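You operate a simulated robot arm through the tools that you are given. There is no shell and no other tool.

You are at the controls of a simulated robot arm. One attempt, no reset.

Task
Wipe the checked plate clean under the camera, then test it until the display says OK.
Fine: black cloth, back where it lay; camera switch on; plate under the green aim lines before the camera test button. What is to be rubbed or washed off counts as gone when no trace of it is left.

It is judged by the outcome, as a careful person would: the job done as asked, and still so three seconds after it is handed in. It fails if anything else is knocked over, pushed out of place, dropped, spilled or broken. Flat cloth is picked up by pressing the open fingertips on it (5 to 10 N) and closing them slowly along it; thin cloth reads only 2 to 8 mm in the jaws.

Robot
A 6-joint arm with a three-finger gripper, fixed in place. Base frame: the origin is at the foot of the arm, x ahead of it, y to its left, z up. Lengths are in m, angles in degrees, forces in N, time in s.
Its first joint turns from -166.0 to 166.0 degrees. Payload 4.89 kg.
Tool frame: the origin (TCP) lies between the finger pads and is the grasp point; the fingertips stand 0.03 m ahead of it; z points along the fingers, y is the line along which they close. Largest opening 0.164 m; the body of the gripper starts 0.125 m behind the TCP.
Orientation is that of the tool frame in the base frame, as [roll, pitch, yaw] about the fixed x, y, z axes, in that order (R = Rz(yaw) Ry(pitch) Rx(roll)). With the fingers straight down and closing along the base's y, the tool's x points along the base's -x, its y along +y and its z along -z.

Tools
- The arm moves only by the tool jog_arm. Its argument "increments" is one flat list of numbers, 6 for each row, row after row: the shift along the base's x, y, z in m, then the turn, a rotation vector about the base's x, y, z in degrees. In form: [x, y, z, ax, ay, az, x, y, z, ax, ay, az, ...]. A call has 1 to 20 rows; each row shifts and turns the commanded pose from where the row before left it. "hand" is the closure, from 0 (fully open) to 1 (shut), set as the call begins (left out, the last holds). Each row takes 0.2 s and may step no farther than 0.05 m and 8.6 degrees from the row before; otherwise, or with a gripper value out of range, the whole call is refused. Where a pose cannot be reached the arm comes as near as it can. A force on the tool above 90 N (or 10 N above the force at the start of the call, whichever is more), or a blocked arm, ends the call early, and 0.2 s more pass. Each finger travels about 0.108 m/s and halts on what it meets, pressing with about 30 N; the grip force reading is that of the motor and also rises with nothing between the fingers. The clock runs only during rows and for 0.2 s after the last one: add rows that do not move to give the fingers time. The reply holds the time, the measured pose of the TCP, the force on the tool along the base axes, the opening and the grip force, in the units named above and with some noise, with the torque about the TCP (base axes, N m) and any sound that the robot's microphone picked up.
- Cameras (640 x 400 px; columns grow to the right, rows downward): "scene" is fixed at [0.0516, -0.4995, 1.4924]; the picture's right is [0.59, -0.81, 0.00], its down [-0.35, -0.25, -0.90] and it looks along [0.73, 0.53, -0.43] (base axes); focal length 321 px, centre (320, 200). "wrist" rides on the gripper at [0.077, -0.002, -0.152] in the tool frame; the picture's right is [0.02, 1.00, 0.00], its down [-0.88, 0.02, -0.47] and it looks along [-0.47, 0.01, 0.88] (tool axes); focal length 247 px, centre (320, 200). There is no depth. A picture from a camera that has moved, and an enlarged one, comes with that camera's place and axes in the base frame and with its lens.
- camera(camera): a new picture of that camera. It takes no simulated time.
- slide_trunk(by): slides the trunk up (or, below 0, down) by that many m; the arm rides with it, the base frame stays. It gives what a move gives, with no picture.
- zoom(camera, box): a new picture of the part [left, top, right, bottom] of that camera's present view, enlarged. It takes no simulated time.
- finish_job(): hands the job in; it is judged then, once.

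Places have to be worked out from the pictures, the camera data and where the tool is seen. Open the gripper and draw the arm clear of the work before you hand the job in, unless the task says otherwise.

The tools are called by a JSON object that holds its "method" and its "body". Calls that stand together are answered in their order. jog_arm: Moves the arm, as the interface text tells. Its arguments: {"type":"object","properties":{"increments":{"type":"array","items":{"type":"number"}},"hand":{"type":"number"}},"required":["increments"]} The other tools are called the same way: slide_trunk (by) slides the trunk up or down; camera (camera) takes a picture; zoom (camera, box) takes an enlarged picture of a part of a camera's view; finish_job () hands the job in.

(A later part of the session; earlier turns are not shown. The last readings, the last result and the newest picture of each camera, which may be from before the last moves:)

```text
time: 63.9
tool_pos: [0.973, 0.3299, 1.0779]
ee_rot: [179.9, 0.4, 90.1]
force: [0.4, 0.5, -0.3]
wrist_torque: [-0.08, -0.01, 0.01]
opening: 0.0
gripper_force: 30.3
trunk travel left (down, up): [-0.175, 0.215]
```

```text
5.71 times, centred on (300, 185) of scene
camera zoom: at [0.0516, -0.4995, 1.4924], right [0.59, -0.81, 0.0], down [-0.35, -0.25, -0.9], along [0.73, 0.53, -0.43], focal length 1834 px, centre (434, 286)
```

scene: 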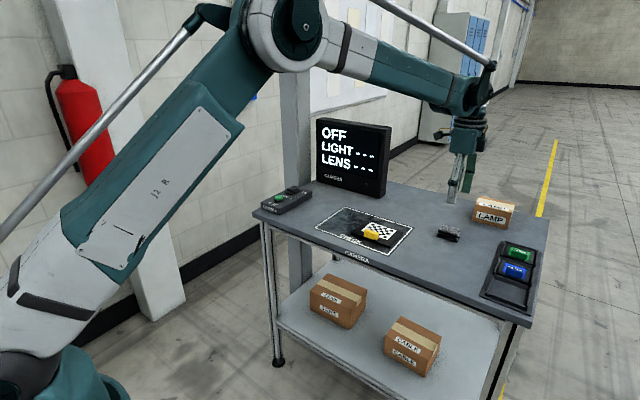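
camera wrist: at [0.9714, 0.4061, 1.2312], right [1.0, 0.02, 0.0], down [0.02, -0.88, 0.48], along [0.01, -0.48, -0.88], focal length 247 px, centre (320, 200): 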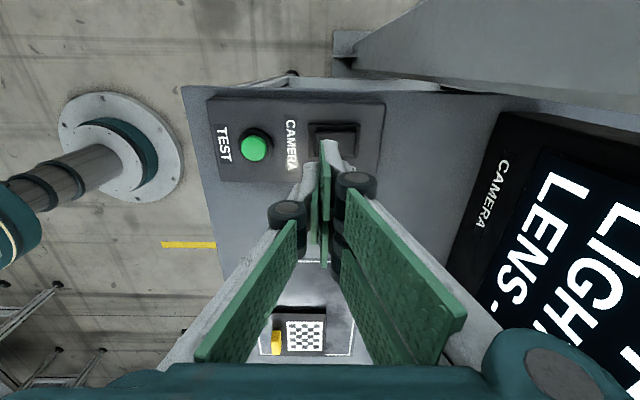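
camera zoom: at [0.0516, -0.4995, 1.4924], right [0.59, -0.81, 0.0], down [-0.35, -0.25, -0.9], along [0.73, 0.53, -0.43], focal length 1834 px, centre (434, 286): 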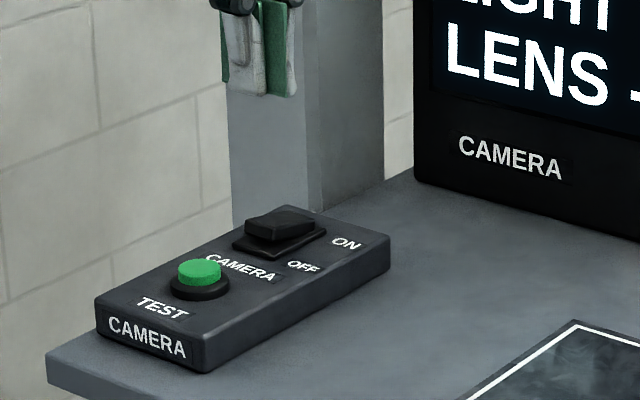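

The way is clear. I check the rocker once more before pressing its OFF end.

{"method": "zoom", "body": {"camera": "wrist", "box": [200, 80, 400, 200]}}

{"method": "jog_arm", "body": {"increments": [-0.003, -0.005, -0.04, 0, 0, 0, 0, 0, -0.035, 0, 0, 0, 0, 0, -0.015, 0, 0, 0, 0, 0, 0, 0, 0, 0], "hand": 1}}

{"method": "zoom", "body": {"camera": "scene", "box": [272, 165, 320, 200]}}

```text
3.20 times, centred on (300, 140) of wrist
camera zoom: at [0.9714, 0.4061, 1.2312], right [1.0, 0.02, 0.0], down [0.02, -0.88, 0.48], along [0.01, -0.48, -0.88], focal length 790 px, centre (384, 392)
```

zoom: 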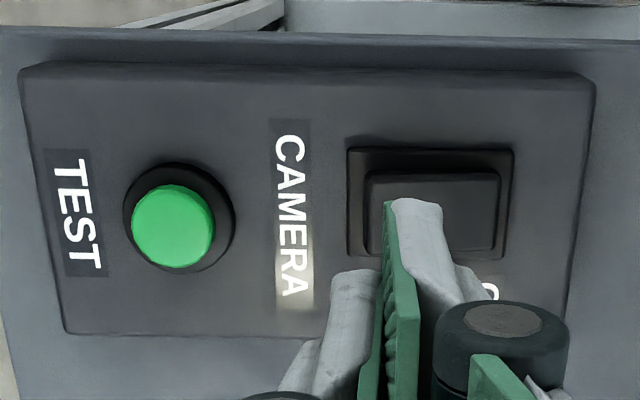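

```text
time: 64.9
tool_pos: [0.9709, 0.3227, 0.989]
ee_rot: [179.9, 0.4, 89.9]
force: [-0.1, -0.4, -1.2]
wrist_torque: [-0.03, 0.07, 0.02]
opening: 0.0002
gripper_force: 30.3
trunk travel left (down, up): [-0.175, 0.215]
```

```text
11.43 times, centred on (296, 182) of scene
camera zoom: at [0.0516, -0.4995, 1.4924], right [0.59, -0.81, 0.0], down [-0.35, -0.25, -0.9], along [0.73, 0.53, -0.43], focal length 3669 px, centre (594, 400)
```

zoom: 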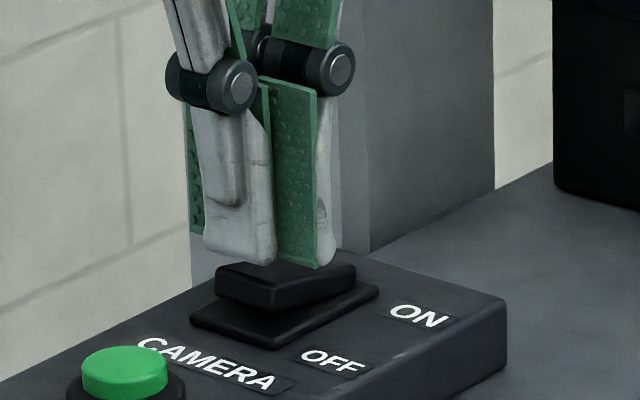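

The tip is over the raised OFF end. I press it down in 2 mm steps to switch off.

{"method": "jog_arm", "body": {"increments": [-0.001, 0, -0.003, 0, 0, 0, 0, 0, -0.003, 0, 0, 0, 0, 0, -0.003, 0, 0, 0, 0, 0, -0.002, 0, 0, 0, 0, 0, -0.002, 0, 0, 0, 0, 0, -0.002, 0, 0, 0, 0, 0, 0, 0, 0, 0], "hand": 1}}

{"method": "zoom", "body": {"camera": "scene", "box": [272, 165, 320, 200]}}

```text
time: 66.5
tool_pos: [0.9701, 0.3215, 0.9735]
ee_rot: [179.8, 0.5, 89.9]
force: [0.1, 0.1, -0.7]
wrist_torque: [0.01, -0.01, -0.02]
opening: 0.0001
gripper_force: 30.3
trunk travel left (down, up): [-0.175, 0.215]
```

```text
11.43 times, centred on (296, 182) of scene
camera zoom: at [0.0516, -0.4995, 1.4924], right [0.59, -0.81, 0.0], down [-0.35, -0.25, -0.9], along [0.73, 0.53, -0.43], focal length 3669 px, centre (594, 400)
```

zoom: 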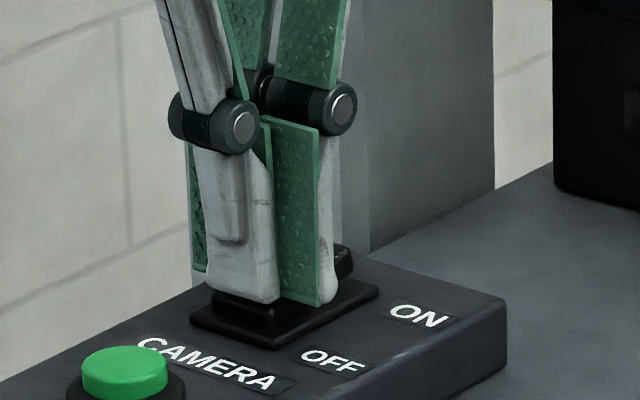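

It snapped over to OFF. Now I lift and press the ON end at x≈1.017.

{"method": "jog_arm", "body": {"increments": [0, 0, 0.02, 0, 0, 0, 0.02, 0, 0.015, 0, 0, 0, 0.027, 0.002, 0, 0, 0, 0, 0, 0, -0.015, 0, 0, 0, 0, 0, -0.005, 0, 0, 0, 0, 0, 0, 0, 0, 0], "hand": 1}}

{"method": "zoom", "body": {"camera": "scene", "box": [272, 165, 320, 200]}}

```text
time: 67.9
tool_pos: [1.0177, 0.3229, 0.9882]
ee_rot: [179.8, 0.3, 89.9]
force: [-0.6, 0.0, -0.5]
wrist_torque: [-0.01, 0.01, 0.02]
opening: 0.0
gripper_force: 30.1
trunk travel left (down, up): [-0.175, 0.215]
```

```text
11.43 times, centred on (296, 182) of scene
camera zoom: at [0.0516, -0.4995, 1.4924], right [0.59, -0.81, 0.0], down [-0.35, -0.25, -0.9], along [0.73, 0.53, -0.43], focal length 3669 px, centre (594, 400)
```

zoom: 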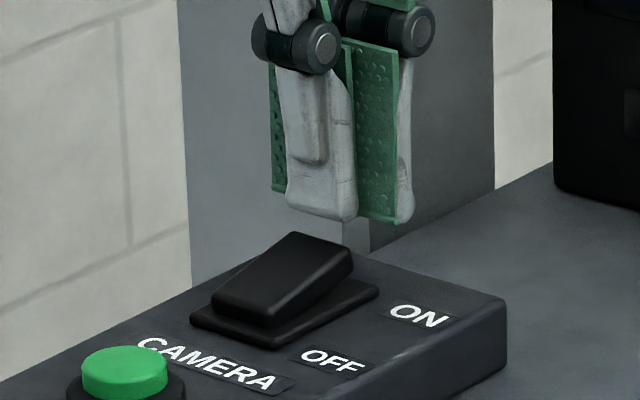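

Now the ON end is raised under the tip; I press it down and hold about half a second.

{"method": "jog_arm", "body": {"increments": [0, 0, -0.004, 0, 0, 0, 0, 0, -0.003, 0, 0, 0, 0, 0, -0.003, 0, 0, 0, 0, 0, -0.002, 0, 0, 0, 0, 0, -0.002, 0, 0, 0, 0, 0, -0.001, 0, 0, 0, 0, 0, 0, 0, 0, 0, 0, 0, 0, 0, 0, 0], "hand": 1}}

{"method": "camera", "body": {"camera": "scene"}}

{"method": "zoom", "body": {"camera": "scene", "box": [272, 165, 320, 200]}}

```text
time: 69.7
tool_pos: [1.018, 0.3236, 0.9734]
ee_rot: [179.8, 0.4, 89.8]
force: [0.0, -0.1, -0.1]
wrist_torque: [0.0, 0.0, 0.0]
opening: 0.0
gripper_force: 30.4
trunk travel left (down, up): [-0.175, 0.215]
```

```text
taken
```

scene: 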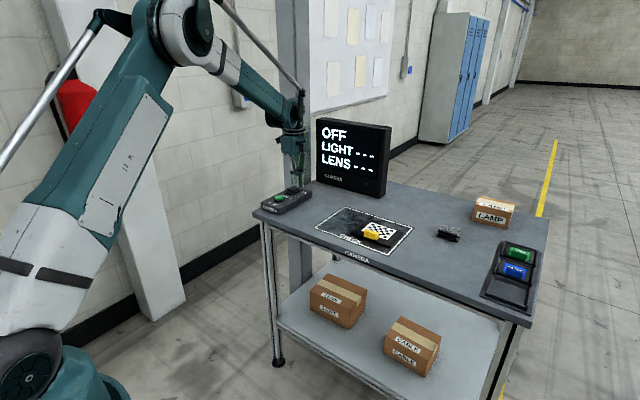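

```text
11.43 times, centred on (296, 182) of scene
camera zoom: at [0.0516, -0.4995, 1.4924], right [0.59, -0.81, 0.0], down [-0.35, -0.25, -0.9], along [0.73, 0.53, -0.43], focal length 3669 px, centre (594, 400)
```

zoom: 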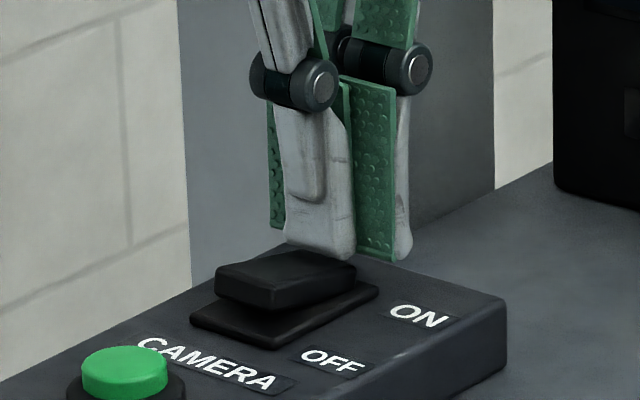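

The switch is firmly ON again, display still OFF. I back away and look around the monitor, the box and above the mat with the wrist camera for what is missing.

{"method": "jog_arm", "body": {"increments": [0, 0, 0.02, 0, 0, 0, 0, 0, 0.04, 0, 0, 0, -0.02, -0.02, 0.04, 0, 0, 8, -0.03, -0.03, 0.02, 0, 0, 8, -0.04, -0.02, 0, 0, 0, 8, -0.04, -0.02, 0, 0, 0, 8, -0.04, -0.02, 0, 0, 0, 8, -0.04, -0.02, 0, 0, 0, 8, -0.04, -0.02, 0, 0, 0, 8, -0.04, -0.02, 0, 0, 0, 8, -0.04, -0.02, 0, 0, 0, 8, 0, 0, 0, 0, 0, 8, 0, 0, 0, 0, 0, 8, 0, 0, 0, 0, 0, 2], "hand": 1}}

{"method": "jog_arm", "body": {"increments": [-0.02, 0, 0.02, 0, -8, 0, -0.02, 0, 0.02, 0, -8, 0, -0.02, 0, 0.02, 0, -8, 0, -0.02, 0, 0.02, 0, -8, 0, -0.02, 0, 0.02, 0, -8, 0, 0, 0, 0, 0, 0, 0], "hand": 1}}

{"method": "camera", "body": {"camera": "wrist"}}

{"method": "camera", "body": {"camera": "scene"}}

```text
time: 72.7
tool_pos: [0.687, 0.1337, 1.092]
ee_rot: [179.8, 0.4, -179.9]
force: [-0.2, -0.3, -0.2]
wrist_torque: [0.04, -0.03, 0.0]
opening: 0.0
gripper_force: 30.1
trunk travel left (down, up): [-0.175, 0.215]
```

```text
time: 74.1
tool_pos: [0.5838, 0.1371, 1.1934]
ee_rot: [179.7, 40.5, 179.9]
force: [-0.6, -0.1, -0.4]
wrist_torque: [0.02, -0.11, 0.06]
opening: 0.0
gripper_force: 30.4
trunk travel left (down, up): [-0.175, 0.215]
```

```text
taken
camera wrist: at [0.4271, 0.1331, 1.2601], right [-0.02, 1.0, -0.01], down [0.36, 0.02, 0.93], along [0.93, 0.01, -0.36], focal length 247 px, centre (320, 200)
```

wrist: 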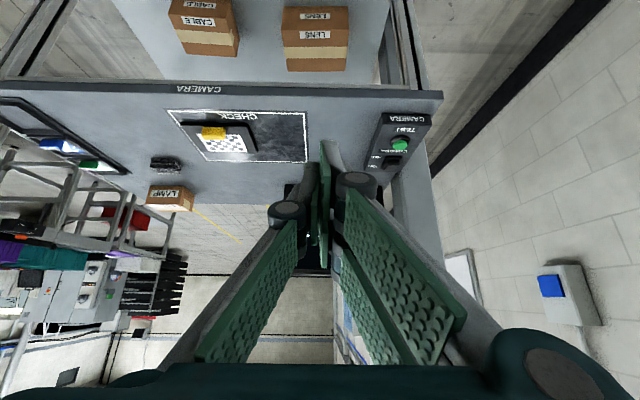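

```text
taken
```

scene: 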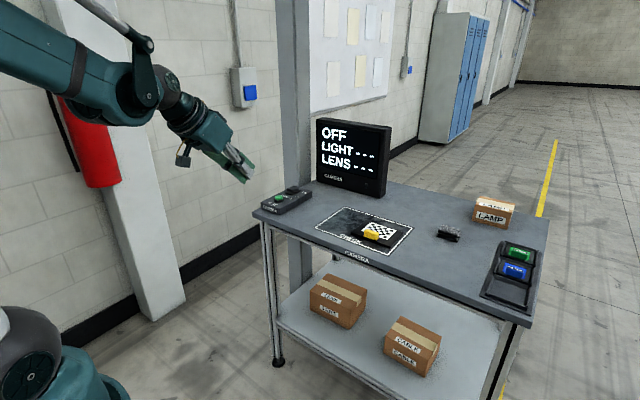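

No camera body or extra switch is visible from here. I look closer at the monitor's round spot and at the box front, shifting sideways so the fingers don't hide them.

{"method": "jog_arm", "body": {"increments": [0.04, -0.03, 0, 0, 0, 0, 0.04, -0.03, 0, 0, 0, 0, 0.04, -0.03, 0, 0, 0, 0, 0.04, -0.03, 0, 0, 0, 0, 0.04, -0.03, 0, 0, 0, 0, 0.04, -0.02, 0, 0, 0, 0, 0, 0, 0, 0, 0, 0], "hand": 1}}

{"method": "camera", "body": {"camera": "wrist"}}

{"method": "zoom", "body": {"camera": "scene", "box": [350, 160, 400, 205]}}

{"method": "zoom", "body": {"camera": "scene", "box": [300, 0, 420, 120]}}

```text
time: 75.7
tool_pos: [0.8254, -0.0355, 1.1915]
ee_rot: [179.8, 40.4, 179.8]
force: [0.8, -0.4, -0.7]
wrist_torque: [0.02, 0.07, 0.02]
opening: 0.0002
gripper_force: 30.2
trunk travel left (down, up): [-0.175, 0.215]
```

```text
taken
camera wrist: at [0.6697, -0.0376, 1.2589], right [-0.02, 1.0, -0.01], down [0.36, 0.02, 0.93], along [0.93, 0.01, -0.36], focal length 247 px, centre (320, 200)
```

wrist: 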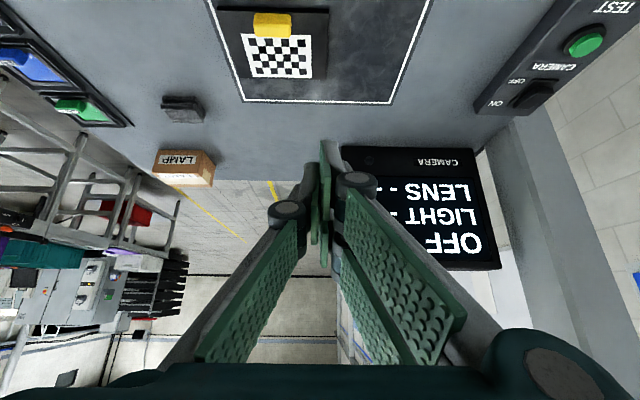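

```text
8.89 times, centred on (375, 182) of scene
camera zoom: at [0.0516, -0.4995, 1.4924], right [0.59, -0.81, 0.0], down [-0.35, -0.25, -0.9], along [0.73, 0.53, -0.43], focal length 2854 px, centre (-169, 356)
```

zoom: 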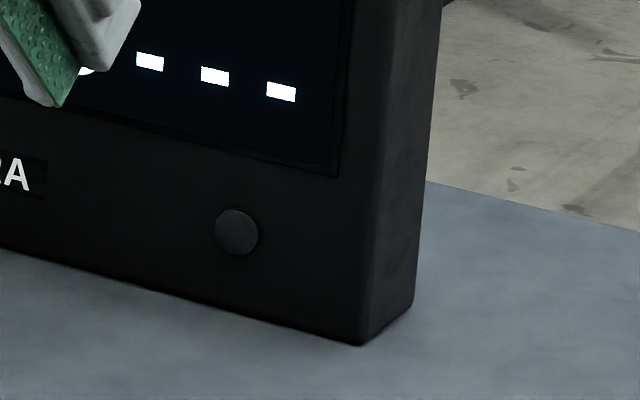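

```text
3.33 times, centred on (360, 60) of scene
camera zoom: at [0.0516, -0.4995, 1.4924], right [0.59, -0.81, 0.0], down [-0.35, -0.25, -0.9], along [0.73, 0.53, -0.43], focal length 1070 px, centre (187, 667)
```

zoom: 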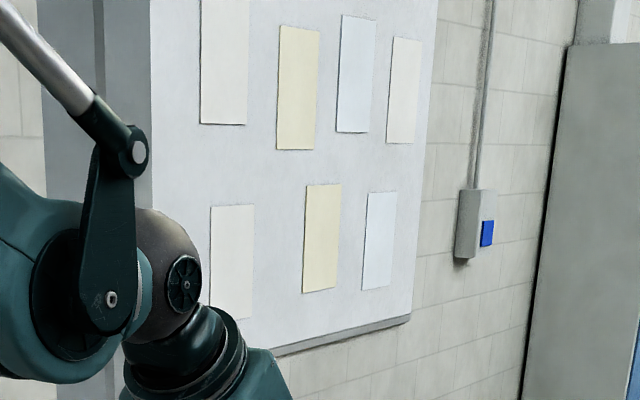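

The monitor spot is just an unlit lamp. I zoom the wrist view on the box, and on the mat for any faint aim lines.

{"method": "zoom", "body": {"camera": "wrist", "box": [460, 0, 640, 130]}}

{"method": "zoom", "body": {"camera": "wrist", "box": [200, 0, 440, 120]}}

{"method": "zoom", "body": {"camera": "wrist", "box": [330, 130, 510, 280]}}

```text
3.08 times, centred on (550, 65) of wrist
camera zoom: at [0.6697, -0.0376, 1.2589], right [-0.02, 1.0, -0.01], down [0.36, 0.02, 0.93], along [0.93, 0.01, -0.36], focal length 760 px, centre (-388, 615)
```

zoom: 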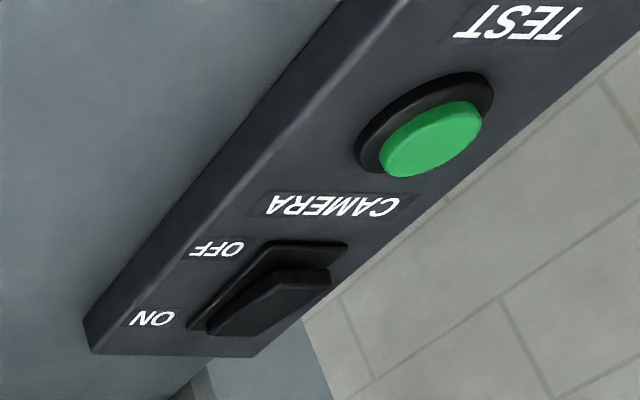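

```text
2.67 times, centred on (320, 60) of wrist
camera zoom: at [0.6697, -0.0376, 1.2589], right [-0.02, 1.0, -0.01], down [0.36, 0.02, 0.93], along [0.93, 0.01, -0.36], focal length 659 px, centre (320, 573)
```

zoom: 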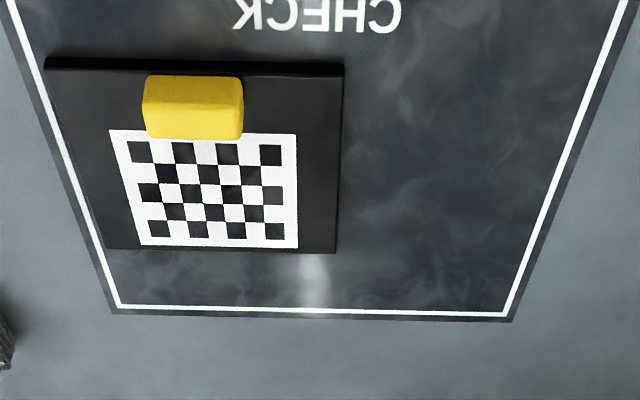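

```text
2.67 times, centred on (420, 205) of wrist
camera zoom: at [0.6697, -0.0376, 1.2589], right [-0.02, 1.0, -0.01], down [0.36, 0.02, 0.93], along [0.93, 0.01, -0.36], focal length 659 px, centre (53, 187)
```

zoom: 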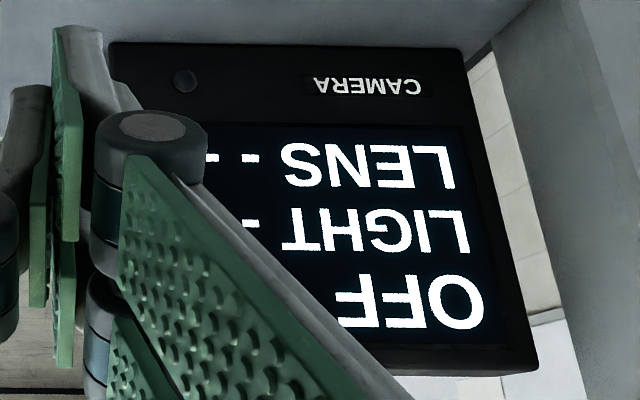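

The plate is clean and no lines are shown. I will try one more full off/on cycle with firm presses and check the display at each stage; first I straighten the tool and go above the OFF end.

{"method": "jog_arm", "body": {"increments": [0.01, 0.036, 0, 0, 8, 0, 0.01, 0.036, 0, 0, 8, 0, 0.01, 0.036, 0, 0, 8, 0, 0.01, 0.036, 0, 0, 8, 0, 0.01, 0.036, 0, 0, 8, 0, 0.018, 0.036, -0.02, 0, 0, 0, 0.018, 0.036, -0.02, 0, 0, 0, 0.018, 0.036, -0.02, 0, 0, 0, 0.018, 0.036, -0.02, 0, 0, 0, 0.016, 0.034, -0.03, 0, 0, 0, 0, 0, -0.03, 0, 0, 0, 0, 0, 0, 0, 0, 0], "hand": 1}}

{"method": "zoom", "body": {"camera": "scene", "box": [272, 145, 336, 200]}}

```text
time: 78.3
tool_pos: [0.9655, 0.3226, 1.0524]
ee_rot: [179.8, 0.3, 179.9]
force: [0.4, 0.6, -0.5]
wrist_torque: [-0.09, 0.1, 0.0]
opening: 0.0
gripper_force: 29.4
trunk travel left (down, up): [-0.175, 0.215]
```

```text
7.27 times, centred on (304, 172) of scene
camera zoom: at [0.0516, -0.4995, 1.4924], right [0.59, -0.81, 0.0], down [-0.35, -0.25, -0.9], along [0.73, 0.53, -0.43], focal length 2335 px, centre (436, 400)
```

zoom: 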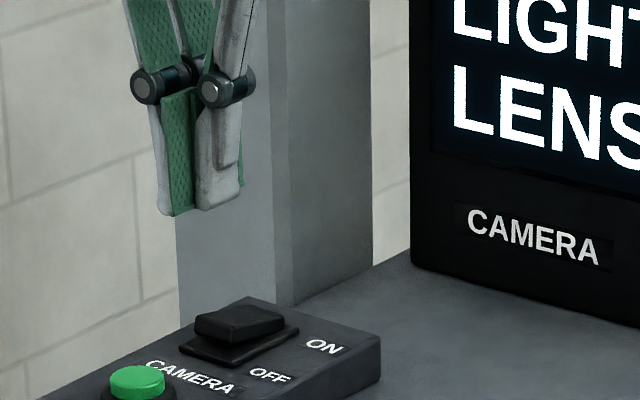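

I press the OFF end down and look at the display in that state.

{"method": "jog_arm", "body": {"increments": [0, 0, -0.04, 0, 0, 0, 0, 0, -0.024, 0, 0, 0, 0, 0, -0.004, 0, 0, 0, 0, 0, -0.003, 0, 0, 0, 0, 0, -0.003, 0, 0, 0, 0, 0, -0.003, 0, 0, 0, 0, 0, -0.002, 0, 0, 0, 0, 0, -0.001, 0, 0, 0, 0, 0, 0, 0, 0, 0, 0, 0, 0, 0, 0, 0], "hand": 1}}

{"method": "zoom", "body": {"camera": "scene", "box": [260, 110, 420, 230]}}

{"method": "zoom", "body": {"camera": "scene", "box": [272, 165, 320, 200]}}

```text
time: 80.5
tool_pos: [0.9658, 0.3225, 0.9746]
ee_rot: [179.8, 0.5, 179.9]
force: [6.9, 1.1, 16.7]
wrist_torque: [0.12, -0.7, 0.04]
opening: 0.006
gripper_force: 44.8
trunk travel left (down, up): [-0.175, 0.215]
```

```text
3.33 times, centred on (340, 170) of scene
camera zoom: at [0.0516, -0.4995, 1.4924], right [0.59, -0.81, 0.0], down [-0.35, -0.25, -0.9], along [0.73, 0.53, -0.43], focal length 1070 px, centre (253, 300)
```

zoom: 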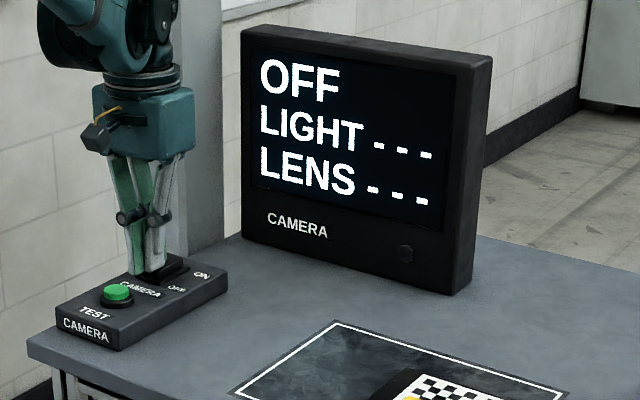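

```text
11.43 times, centred on (296, 182) of scene
camera zoom: at [0.0516, -0.4995, 1.4924], right [0.59, -0.81, 0.0], down [-0.35, -0.25, -0.9], along [0.73, 0.53, -0.43], focal length 3669 px, centre (594, 400)
```

zoom: 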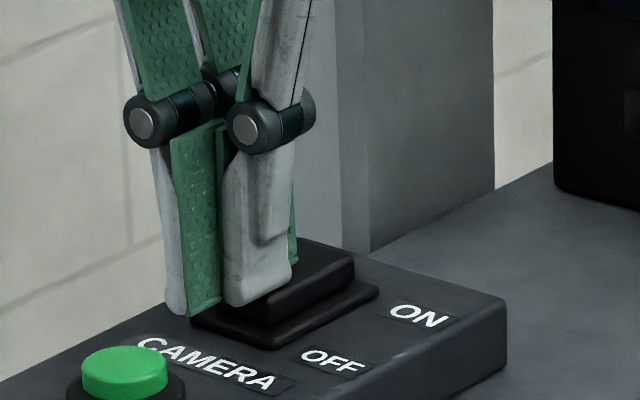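

Display shows the same OFF. Now I lift and press the ON end firmly, and hold it for a second.

{"method": "jog_arm", "body": {"increments": [0, 0, 0.02, 0, 0, 0, 0, 0, 0.02, 0, 0, 0, 0.03, 0, 0, 0, 0, 0, 0.028, 0, 0, 0, 0, 0, 0, 0, -0.02, 0, 0, 0, 0, 0, -0.005, 0, 0, 0, 0, 0, -0.004, 0, 0, 0, 0, 0, -0.003, 0, 0, 0, 0, 0, -0.003, 0, 0, 0, 0, 0, -0.003, 0, 0, 0, 0, 0, -0.002, 0, 0, 0, 0, 0, -0.001, 0, 0, 0, 0, 0, 0, 0, 0, 0, 0, 0, 0, 0, 0, 0, 0, 0, 0, 0, 0, 0], "hand": 1}}

{"method": "zoom", "body": {"camera": "scene", "box": [260, 110, 420, 230]}}

{"method": "zoom", "body": {"camera": "scene", "box": [272, 165, 320, 200]}}

```text
time: 83.7
tool_pos: [1.0227, 0.3228, 0.9733]
ee_rot: [179.8, 0.5, 180.0]
force: [18.9, 10.5, 52.7]
wrist_torque: [0.43, 1.02, -0.35]
opening: 0.0061
gripper_force: 45.2
trunk travel left (down, up): [-0.175, 0.215]
```

```text
3.33 times, centred on (340, 170) of scene
camera zoom: at [0.0516, -0.4995, 1.4924], right [0.59, -0.81, 0.0], down [-0.35, -0.25, -0.9], along [0.73, 0.53, -0.43], focal length 1070 px, centre (253, 300)
```

zoom: 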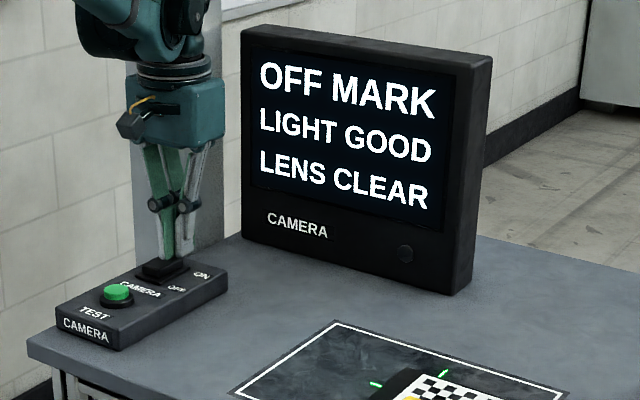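

```text
11.43 times, centred on (296, 182) of scene
camera zoom: at [0.0516, -0.4995, 1.4924], right [0.59, -0.81, 0.0], down [-0.35, -0.25, -0.9], along [0.73, 0.53, -0.43], focal length 3669 px, centre (594, 400)
```

zoom: 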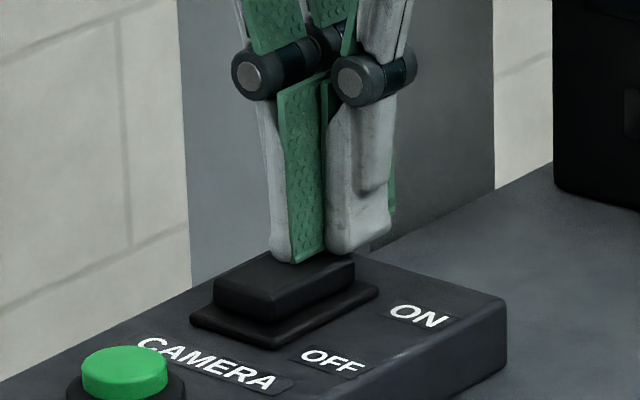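

Now it took: the display reads OFF MARK, LIGHT GOOD, LENS CLEAR, and green aim marks appear on the mat. I lift off, move clear and look where the marks are.

{"method": "jog_arm", "body": {"increments": [0, 0, 0.01, 0, 0, 0, 0, 0, 0.03, 0, 0, 0, 0, 0, 0.04, 0, 0, 0, -0.03, 0, 0.03, 0, 0, 0, -0.04, 0, 0.02, 0, 0, 0, -0.04, 0, 0, 0, 0, 0, -0.04, 0, 0, 0, 0, 0, 0, 0, 0, 0, 0, 0], "hand": 1}}

{"method": "camera", "body": {"camera": "scene"}}

{"method": "zoom", "body": {"camera": "scene", "box": [310, 195, 420, 265]}}

{"method": "camera", "body": {"camera": "wrist"}}

{"method": "zoom", "body": {"camera": "wrist", "box": [40, 90, 280, 250]}}

```text
time: 85.5
tool_pos: [0.8705, 0.3245, 1.1024]
ee_rot: [179.8, 0.4, 179.8]
force: [-0.6, 0.5, 0.0]
wrist_torque: [0.02, -0.1, -0.02]
opening: 0.0001
gripper_force: 45.3
trunk travel left (down, up): [-0.175, 0.215]
```

```text
taken
```

scene: 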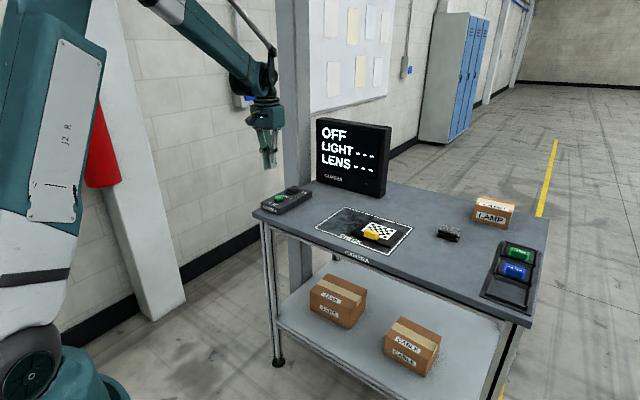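

```text
5.71 times, centred on (365, 230) of scene
camera zoom: at [0.0516, -0.4995, 1.4924], right [0.59, -0.81, 0.0], down [-0.35, -0.25, -0.9], along [0.73, 0.53, -0.43], focal length 1834 px, centre (63, 29)
```

zoom: 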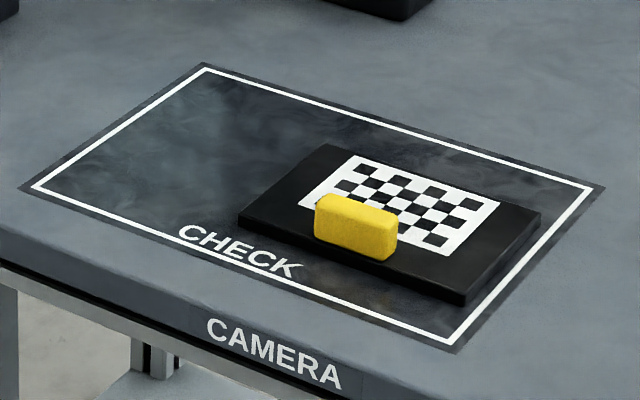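

```text
taken
camera wrist: at [0.7939, 0.3215, 1.2547], right [-0.02, 1.0, 0.0], down [0.88, 0.02, 0.48], along [0.48, 0.01, -0.88], focal length 247 px, centre (320, 200)
```

wrist: 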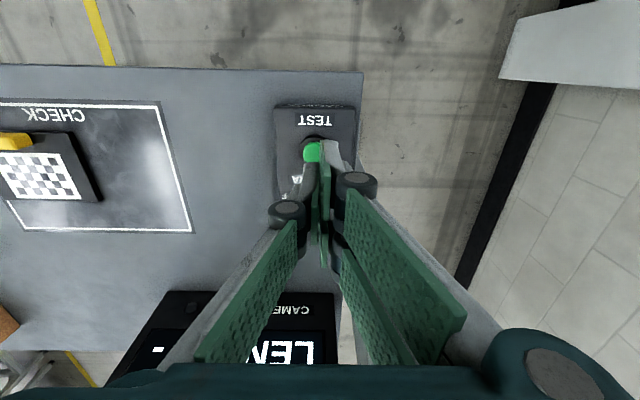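

```text
2.50 times, centred on (160, 170) of wrist
camera zoom: at [0.7939, 0.3215, 1.2547], right [-0.02, 1.0, 0.0], down [0.88, 0.02, 0.48], along [0.48, 0.01, -0.88], focal length 617 px, centre (720, 275)
```

zoom: 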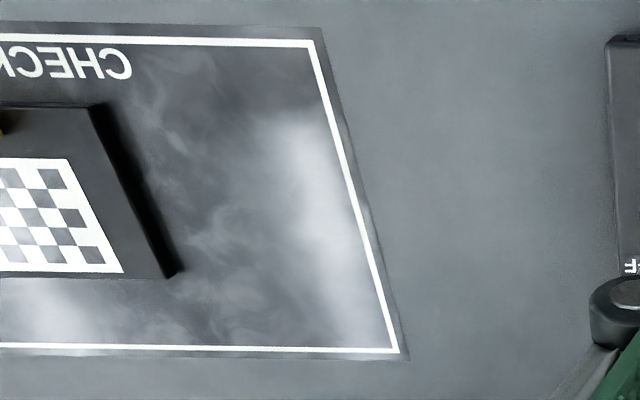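

It went off again on release. I check what position the rocker returned to.

{"method": "zoom", "body": {"camera": "scene", "box": [280, 175, 312, 195]}}

{"method": "zoom", "body": {"camera": "scene", "box": [272, 165, 320, 200]}}

```text
16.00 times, centred on (296, 185) of scene
camera zoom: at [0.0516, -0.4995, 1.4924], right [0.59, -0.81, 0.0], down [-0.35, -0.25, -0.9], along [0.73, 0.53, -0.43], focal length 5136 px, centre (704, 440)
```

zoom: 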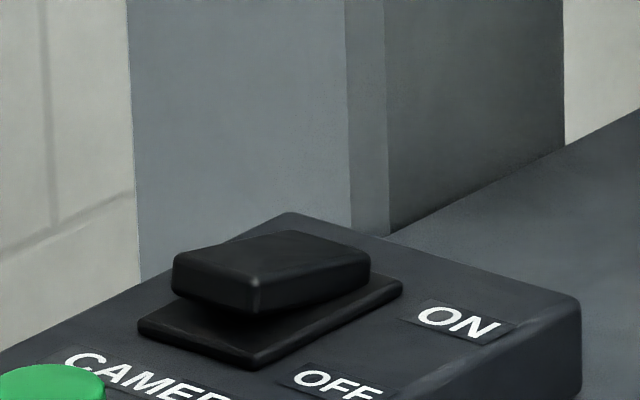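

```text
11.43 times, centred on (296, 182) of scene
camera zoom: at [0.0516, -0.4995, 1.4924], right [0.59, -0.81, 0.0], down [-0.35, -0.25, -0.9], along [0.73, 0.53, -0.43], focal length 3669 px, centre (594, 400)
```

zoom: 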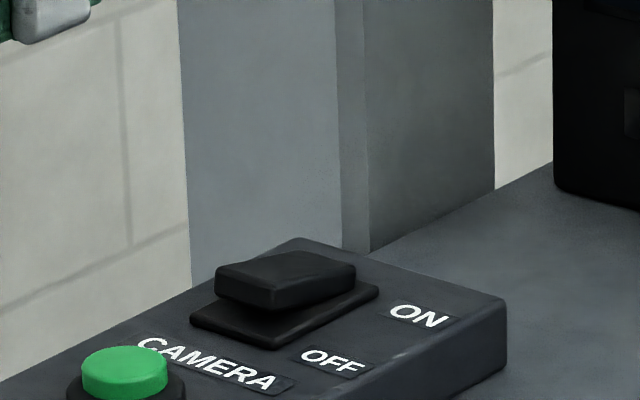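

The rocker rests ON-side down, yet power was only there while I held it about half-way. I need to learn at which position it makes contact, so I return over the ON end and press gently, checking the display.

{"method": "jog_arm", "body": {"increments": [0.04, 0, 0, 0, 0, 0, 0.04, 0, 0, 0, 0, 0, 0.04, 0, -0.02, 0, 0, 0, 0.032, -0.001, -0.03, 0, 0, 0, 0, 0, -0.04, 0, 0, 0, 0, 0, -0.025, 0, 0, 0, 0, 0, -0.009, 0, 0, 0, 0, 0, -0.003, 0, 0, 0, 0, 0, 0, 0, 0, 0], "hand": 1}}

{"method": "zoom", "body": {"camera": "scene", "box": [260, 110, 420, 230]}}

{"method": "zoom", "body": {"camera": "scene", "box": [280, 175, 312, 195]}}

```text
time: 87.5
tool_pos: [1.0246, 0.3215, 0.9743]
ee_rot: [179.8, 0.5, 179.9]
force: [0.1, 0.5, -0.3]
wrist_torque: [0.0, -0.05, 0.02]
opening: 0.0
gripper_force: 45.3
trunk travel left (down, up): [-0.175, 0.215]
```

```text
3.33 times, centred on (340, 170) of scene
camera zoom: at [0.0516, -0.4995, 1.4924], right [0.59, -0.81, 0.0], down [-0.35, -0.25, -0.9], along [0.73, 0.53, -0.43], focal length 1070 px, centre (253, 300)
```

zoom: 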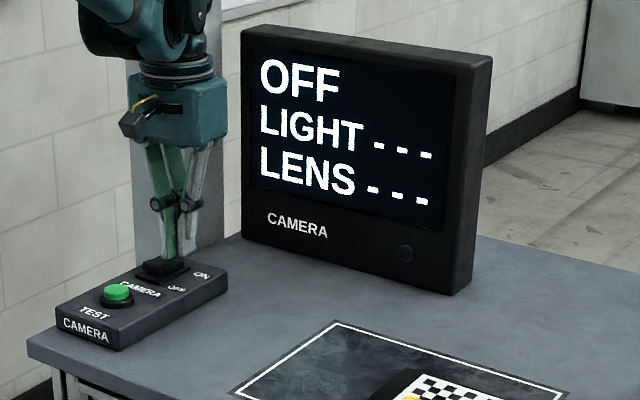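

```text
16.00 times, centred on (296, 185) of scene
camera zoom: at [0.0516, -0.4995, 1.4924], right [0.59, -0.81, 0.0], down [-0.35, -0.25, -0.9], along [0.73, 0.53, -0.43], focal length 5136 px, centre (704, 440)
```

zoom: 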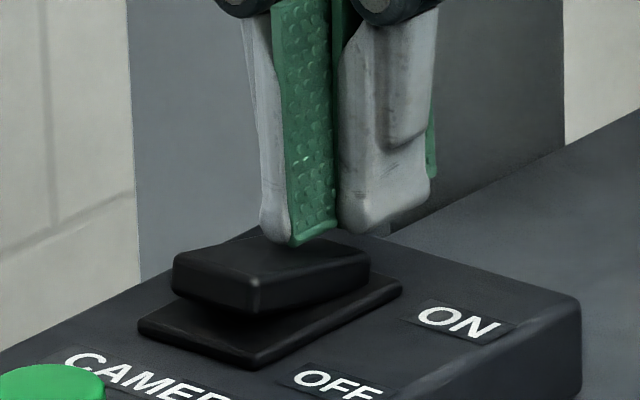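

No contact at this height with the rocker fully over. I now test the other direction: press the OFF end in small increments and watch the display at intermediate positions.

{"method": "jog_arm", "body": {"increments": [0, 0, 0.03, 0, 0, 0, -0.03, 0, 0.01, 0, 0, 0, -0.03, 0, 0, 0, 0, 0, 0, 0, -0.02, 0, 0, 0, 0, 0, -0.006, 0, 0, 0, 0, 0, 0, 0, 0, 0], "hand": 1}}

{"method": "jog_arm", "body": {"increments": [0, 0, -0.002, 0, 0, 0, 0, 0, 0, 0, 0, 0], "hand": 1}}

{"method": "zoom", "body": {"camera": "scene", "box": [260, 110, 420, 230]}}

{"method": "jog_arm", "body": {"increments": [0, 0, -0.002, 0, 0, 0, 0, 0, 0, 0, 0, 0], "hand": 1}}

{"method": "zoom", "body": {"camera": "scene", "box": [260, 110, 420, 230]}}

{"method": "jog_arm", "body": {"increments": [0, 0, -0.002, 0, 0, 0, 0, 0, 0, 0, 0, 0], "hand": 1}}

{"method": "zoom", "body": {"camera": "scene", "box": [260, 110, 420, 230]}}

```text
time: 88.9
tool_pos: [0.9675, 0.3217, 0.9905]
ee_rot: [179.8, 0.3, 179.9]
force: [-0.3, -0.3, -0.4]
wrist_torque: [-0.01, 0.06, -0.01]
opening: 0.0
gripper_force: 45.3
trunk travel left (down, up): [-0.175, 0.215]
```

```text
time: 89.5
tool_pos: [0.9648, 0.3208, 0.9878]
ee_rot: [179.8, 0.4, 179.9]
force: [0.3, -0.1, -0.7]
wrist_torque: [0.02, -0.04, 0.0]
opening: 0.0
gripper_force: 45.2
trunk travel left (down, up): [-0.175, 0.215]
```

```text
3.33 times, centred on (340, 170) of scene
camera zoom: at [0.0516, -0.4995, 1.4924], right [0.59, -0.81, 0.0], down [-0.35, -0.25, -0.9], along [0.73, 0.53, -0.43], focal length 1070 px, centre (253, 300)
```

zoom: 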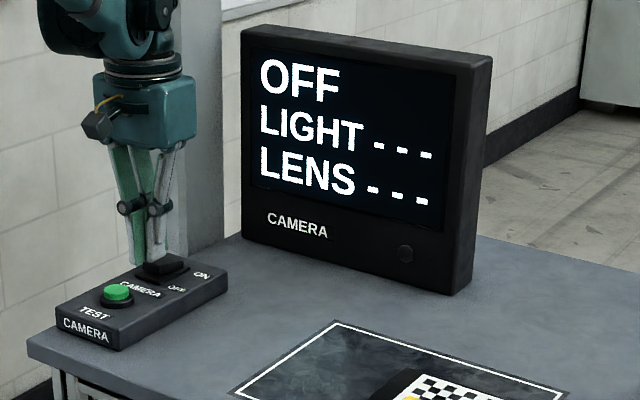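

```text
time: 90.1
tool_pos: [0.9669, 0.321, 0.9859]
ee_rot: [179.8, 0.4, 179.9]
force: [0.1, -0.2, -0.1]
wrist_torque: [0.0, -0.01, 0.0]
opening: 0.0
gripper_force: 45.3
trunk travel left (down, up): [-0.175, 0.215]
```

```text
3.33 times, centred on (340, 170) of scene
camera zoom: at [0.0516, -0.4995, 1.4924], right [0.59, -0.81, 0.0], down [-0.35, -0.25, -0.9], along [0.73, 0.53, -0.43], focal length 1070 px, centre (253, 300)
```

zoom: 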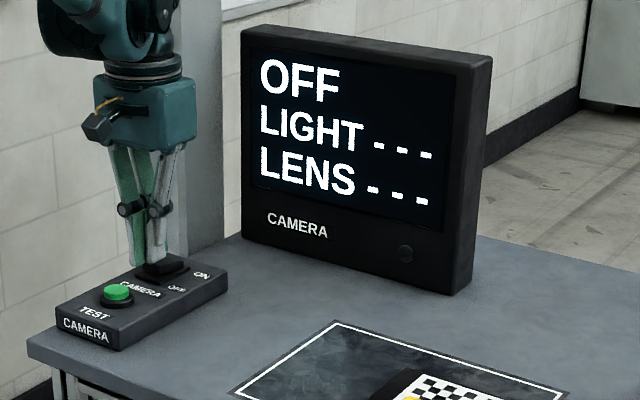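

```text
time: 90.7
tool_pos: [0.9659, 0.32, 0.9832]
ee_rot: [179.8, 0.4, 179.9]
force: [-0.1, -0.5, 0.6]
wrist_torque: [-0.02, 0.03, -0.01]
opening: 0.0001
gripper_force: 45.0
trunk travel left (down, up): [-0.175, 0.215]
```

```text
3.33 times, centred on (340, 170) of scene
camera zoom: at [0.0516, -0.4995, 1.4924], right [0.59, -0.81, 0.0], down [-0.35, -0.25, -0.9], along [0.73, 0.53, -0.43], focal length 1070 px, centre (253, 300)
```

zoom: 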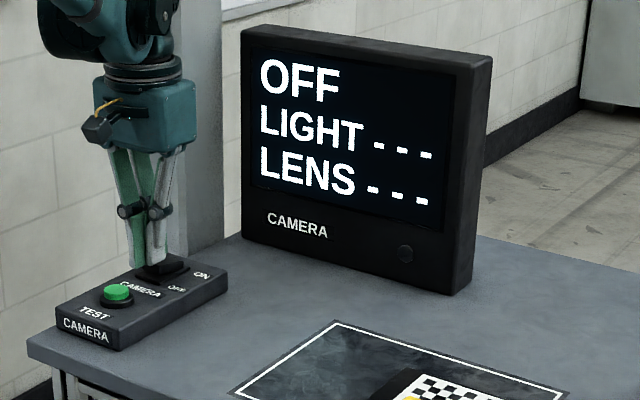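

Only just touching. I continue in 1.5 mm increments, checking rocker and display each time.

{"method": "jog_arm", "body": {"increments": [0, 0, -0.0015, 0, 0, 0, 0, 0, 0, 0, 0, 0], "hand": 1}}

{"method": "zoom", "body": {"camera": "scene", "box": [272, 110, 432, 210]}}

{"method": "jog_arm", "body": {"increments": [0, 0, -0.0015, 0, 0, 0, 0, 0, 0, 0, 0, 0], "hand": 1}}

{"method": "zoom", "body": {"camera": "scene", "box": [272, 110, 432, 210]}}

{"method": "jog_arm", "body": {"increments": [0, 0, -0.0015, 0, 0, 0, 0, 0, 0, 0, 0, 0], "hand": 1}}

{"method": "zoom", "body": {"camera": "scene", "box": [272, 110, 432, 210]}}

{"method": "zoom", "body": {"camera": "scene", "box": [280, 175, 312, 195]}}

```text
time: 91.3
tool_pos: [0.9658, 0.3217, 0.9814]
ee_rot: [179.8, 0.4, 180.0]
force: [-0.2, 0.3, 0.6]
wrist_torque: [0.0, 0.02, 0.0]
opening: 0.0
gripper_force: 44.9
trunk travel left (down, up): [-0.175, 0.215]
```

```text
4.00 times, centred on (352, 160) of scene
camera zoom: at [0.0516, -0.4995, 1.4924], right [0.59, -0.81, 0.0], down [-0.35, -0.25, -0.9], along [0.73, 0.53, -0.43], focal length 1284 px, centre (192, 360)
```

zoom: 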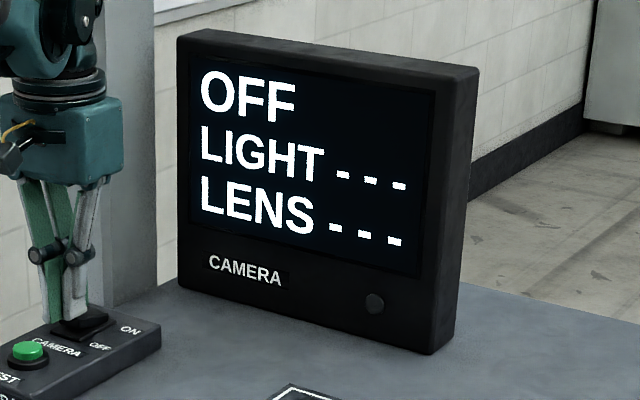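

```text
time: 91.9
tool_pos: [0.9654, 0.3212, 0.9795]
ee_rot: [179.9, 0.4, 180.0]
force: [0.0, 0.4, -0.4]
wrist_torque: [0.01, 0.0, -0.02]
opening: 0.0002
gripper_force: 44.9
trunk travel left (down, up): [-0.175, 0.215]
```

```text
4.00 times, centred on (352, 160) of scene
camera zoom: at [0.0516, -0.4995, 1.4924], right [0.59, -0.81, 0.0], down [-0.35, -0.25, -0.9], along [0.73, 0.53, -0.43], focal length 1284 px, centre (192, 360)
```

zoom: 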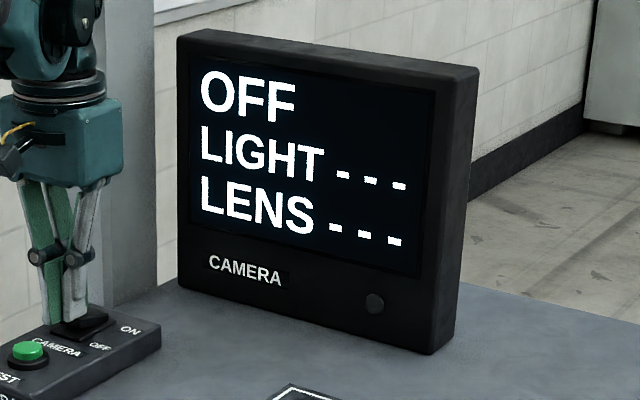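

```text
time: 92.5
tool_pos: [0.9658, 0.3215, 0.9789]
ee_rot: [179.8, 0.4, 179.9]
force: [-0.8, 0.9, 2.6]
wrist_torque: [-0.03, 0.0, 0.04]
opening: 0.0
gripper_force: 45.4
trunk travel left (down, up): [-0.175, 0.215]
```

```text
4.00 times, centred on (352, 160) of scene
camera zoom: at [0.0516, -0.4995, 1.4924], right [0.59, -0.81, 0.0], down [-0.35, -0.25, -0.9], along [0.73, 0.53, -0.43], focal length 1284 px, centre (192, 360)
```

zoom: 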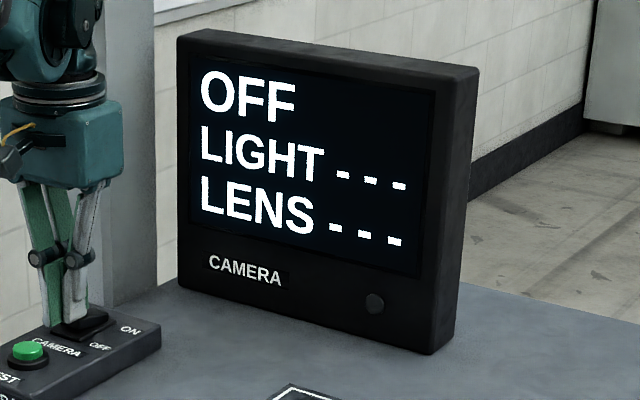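

```text
16.00 times, centred on (296, 185) of scene
camera zoom: at [0.0516, -0.4995, 1.4924], right [0.59, -0.81, 0.0], down [-0.35, -0.25, -0.9], along [0.73, 0.53, -0.43], focal length 5136 px, centre (704, 440)
```

zoom: 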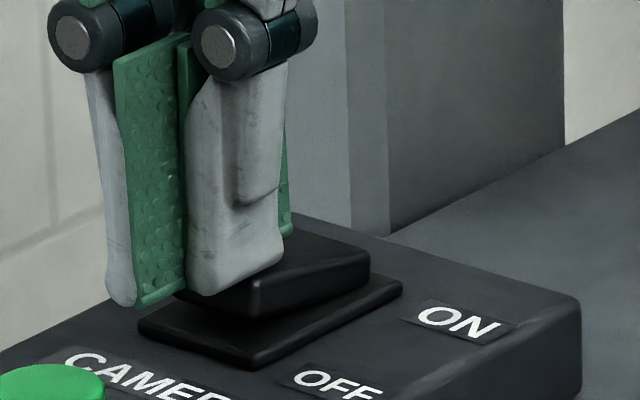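

The rocker starts to move (2.6 N). I keep going in 1 mm steps.

{"method": "jog_arm", "body": {"increments": [0, 0, -0.001, 0, 0, 0, 0, 0, 0, 0, 0, 0], "hand": 1}}

{"method": "zoom", "body": {"camera": "scene", "box": [272, 110, 432, 210]}}

{"method": "jog_arm", "body": {"increments": [0, 0, -0.001, 0, 0, 0, 0, 0, 0, 0, 0, 0], "hand": 1}}

{"method": "zoom", "body": {"camera": "scene", "box": [272, 110, 432, 210]}}

{"method": "zoom", "body": {"camera": "scene", "box": [280, 175, 312, 195]}}

{"method": "jog_arm", "body": {"increments": [0, 0, -0.001, 0, 0, 0, 0, 0, 0, 0, 0, 0], "hand": 1}}

{"method": "zoom", "body": {"camera": "scene", "box": [272, 110, 432, 210]}}

{"method": "zoom", "body": {"camera": "scene", "box": [280, 175, 312, 195]}}

```text
time: 93.1
tool_pos: [0.965, 0.321, 0.9778]
ee_rot: [179.8, 0.3, 179.9]
force: [0.1, -0.7, -0.1]
wrist_torque: [-0.03, -0.04, 0.05]
opening: 0.0001
gripper_force: 44.5
trunk travel left (down, up): [-0.175, 0.215]
```

```text
4.00 times, centred on (352, 160) of scene
camera zoom: at [0.0516, -0.4995, 1.4924], right [0.59, -0.81, 0.0], down [-0.35, -0.25, -0.9], along [0.73, 0.53, -0.43], focal length 1284 px, centre (192, 360)
```

zoom: 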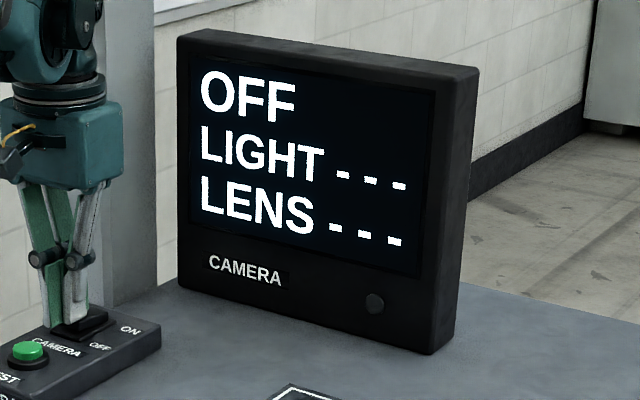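

```text
time: 93.7
tool_pos: [0.9648, 0.3216, 0.9759]
ee_rot: [179.8, 0.5, 179.9]
force: [0.3, -0.3, 0.7]
wrist_torque: [-0.01, 0.0, 0.04]
opening: 0.0
gripper_force: 45.4
trunk travel left (down, up): [-0.175, 0.215]
```

```text
4.00 times, centred on (352, 160) of scene
camera zoom: at [0.0516, -0.4995, 1.4924], right [0.59, -0.81, 0.0], down [-0.35, -0.25, -0.9], along [0.73, 0.53, -0.43], focal length 1284 px, centre (192, 360)
```

zoom: 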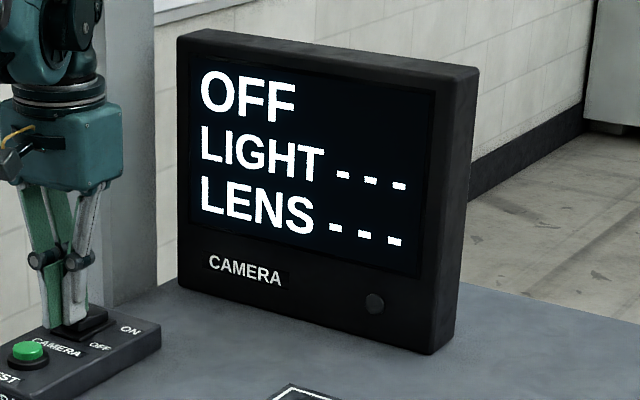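

```text
16.00 times, centred on (296, 185) of scene
camera zoom: at [0.0516, -0.4995, 1.4924], right [0.59, -0.81, 0.0], down [-0.35, -0.25, -0.9], along [0.73, 0.53, -0.43], focal length 5136 px, centre (704, 440)
```

zoom: 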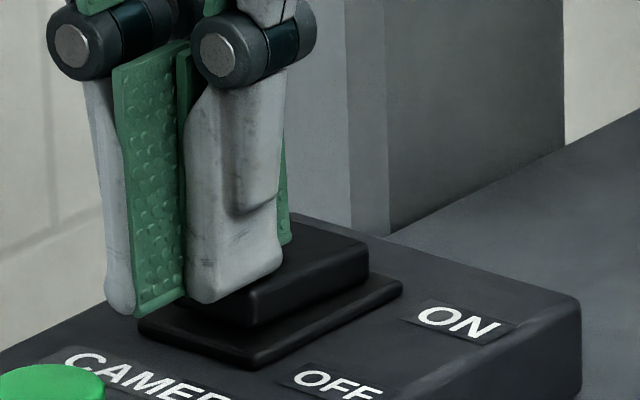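

```text
time: 94.3
tool_pos: [0.9655, 0.3214, 0.9753]
ee_rot: [179.8, 0.4, 179.8]
force: [-0.2, -0.8, -0.6]
wrist_torque: [0.0, -0.03, 0.0]
opening: 0.0
gripper_force: 44.5
trunk travel left (down, up): [-0.175, 0.215]
```

```text
4.00 times, centred on (352, 160) of scene
camera zoom: at [0.0516, -0.4995, 1.4924], right [0.59, -0.81, 0.0], down [-0.35, -0.25, -0.9], along [0.73, 0.53, -0.43], focal length 1284 px, centre (192, 360)
```

zoom: 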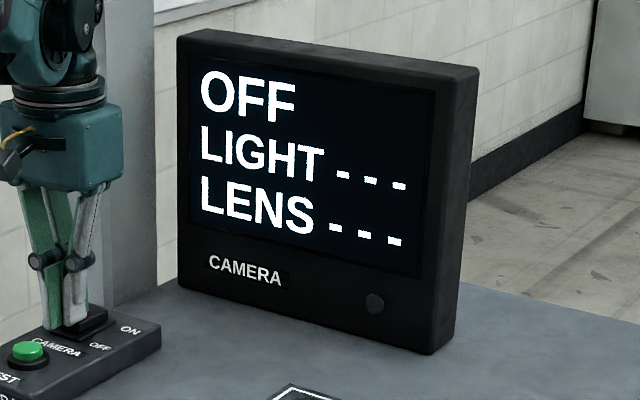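

```text
16.00 times, centred on (296, 185) of scene
camera zoom: at [0.0516, -0.4995, 1.4924], right [0.59, -0.81, 0.0], down [-0.35, -0.25, -0.9], along [0.73, 0.53, -0.43], focal length 5136 px, centre (704, 440)
```

zoom: 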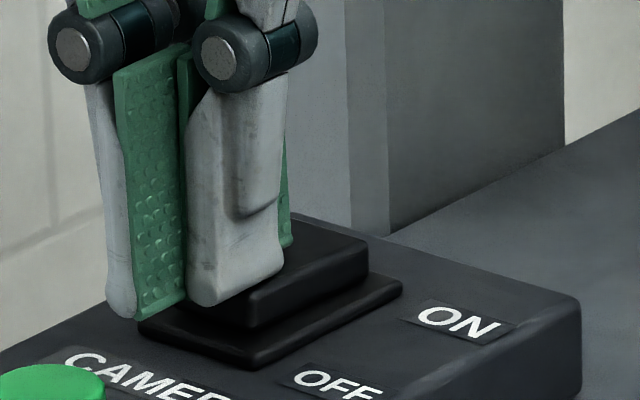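

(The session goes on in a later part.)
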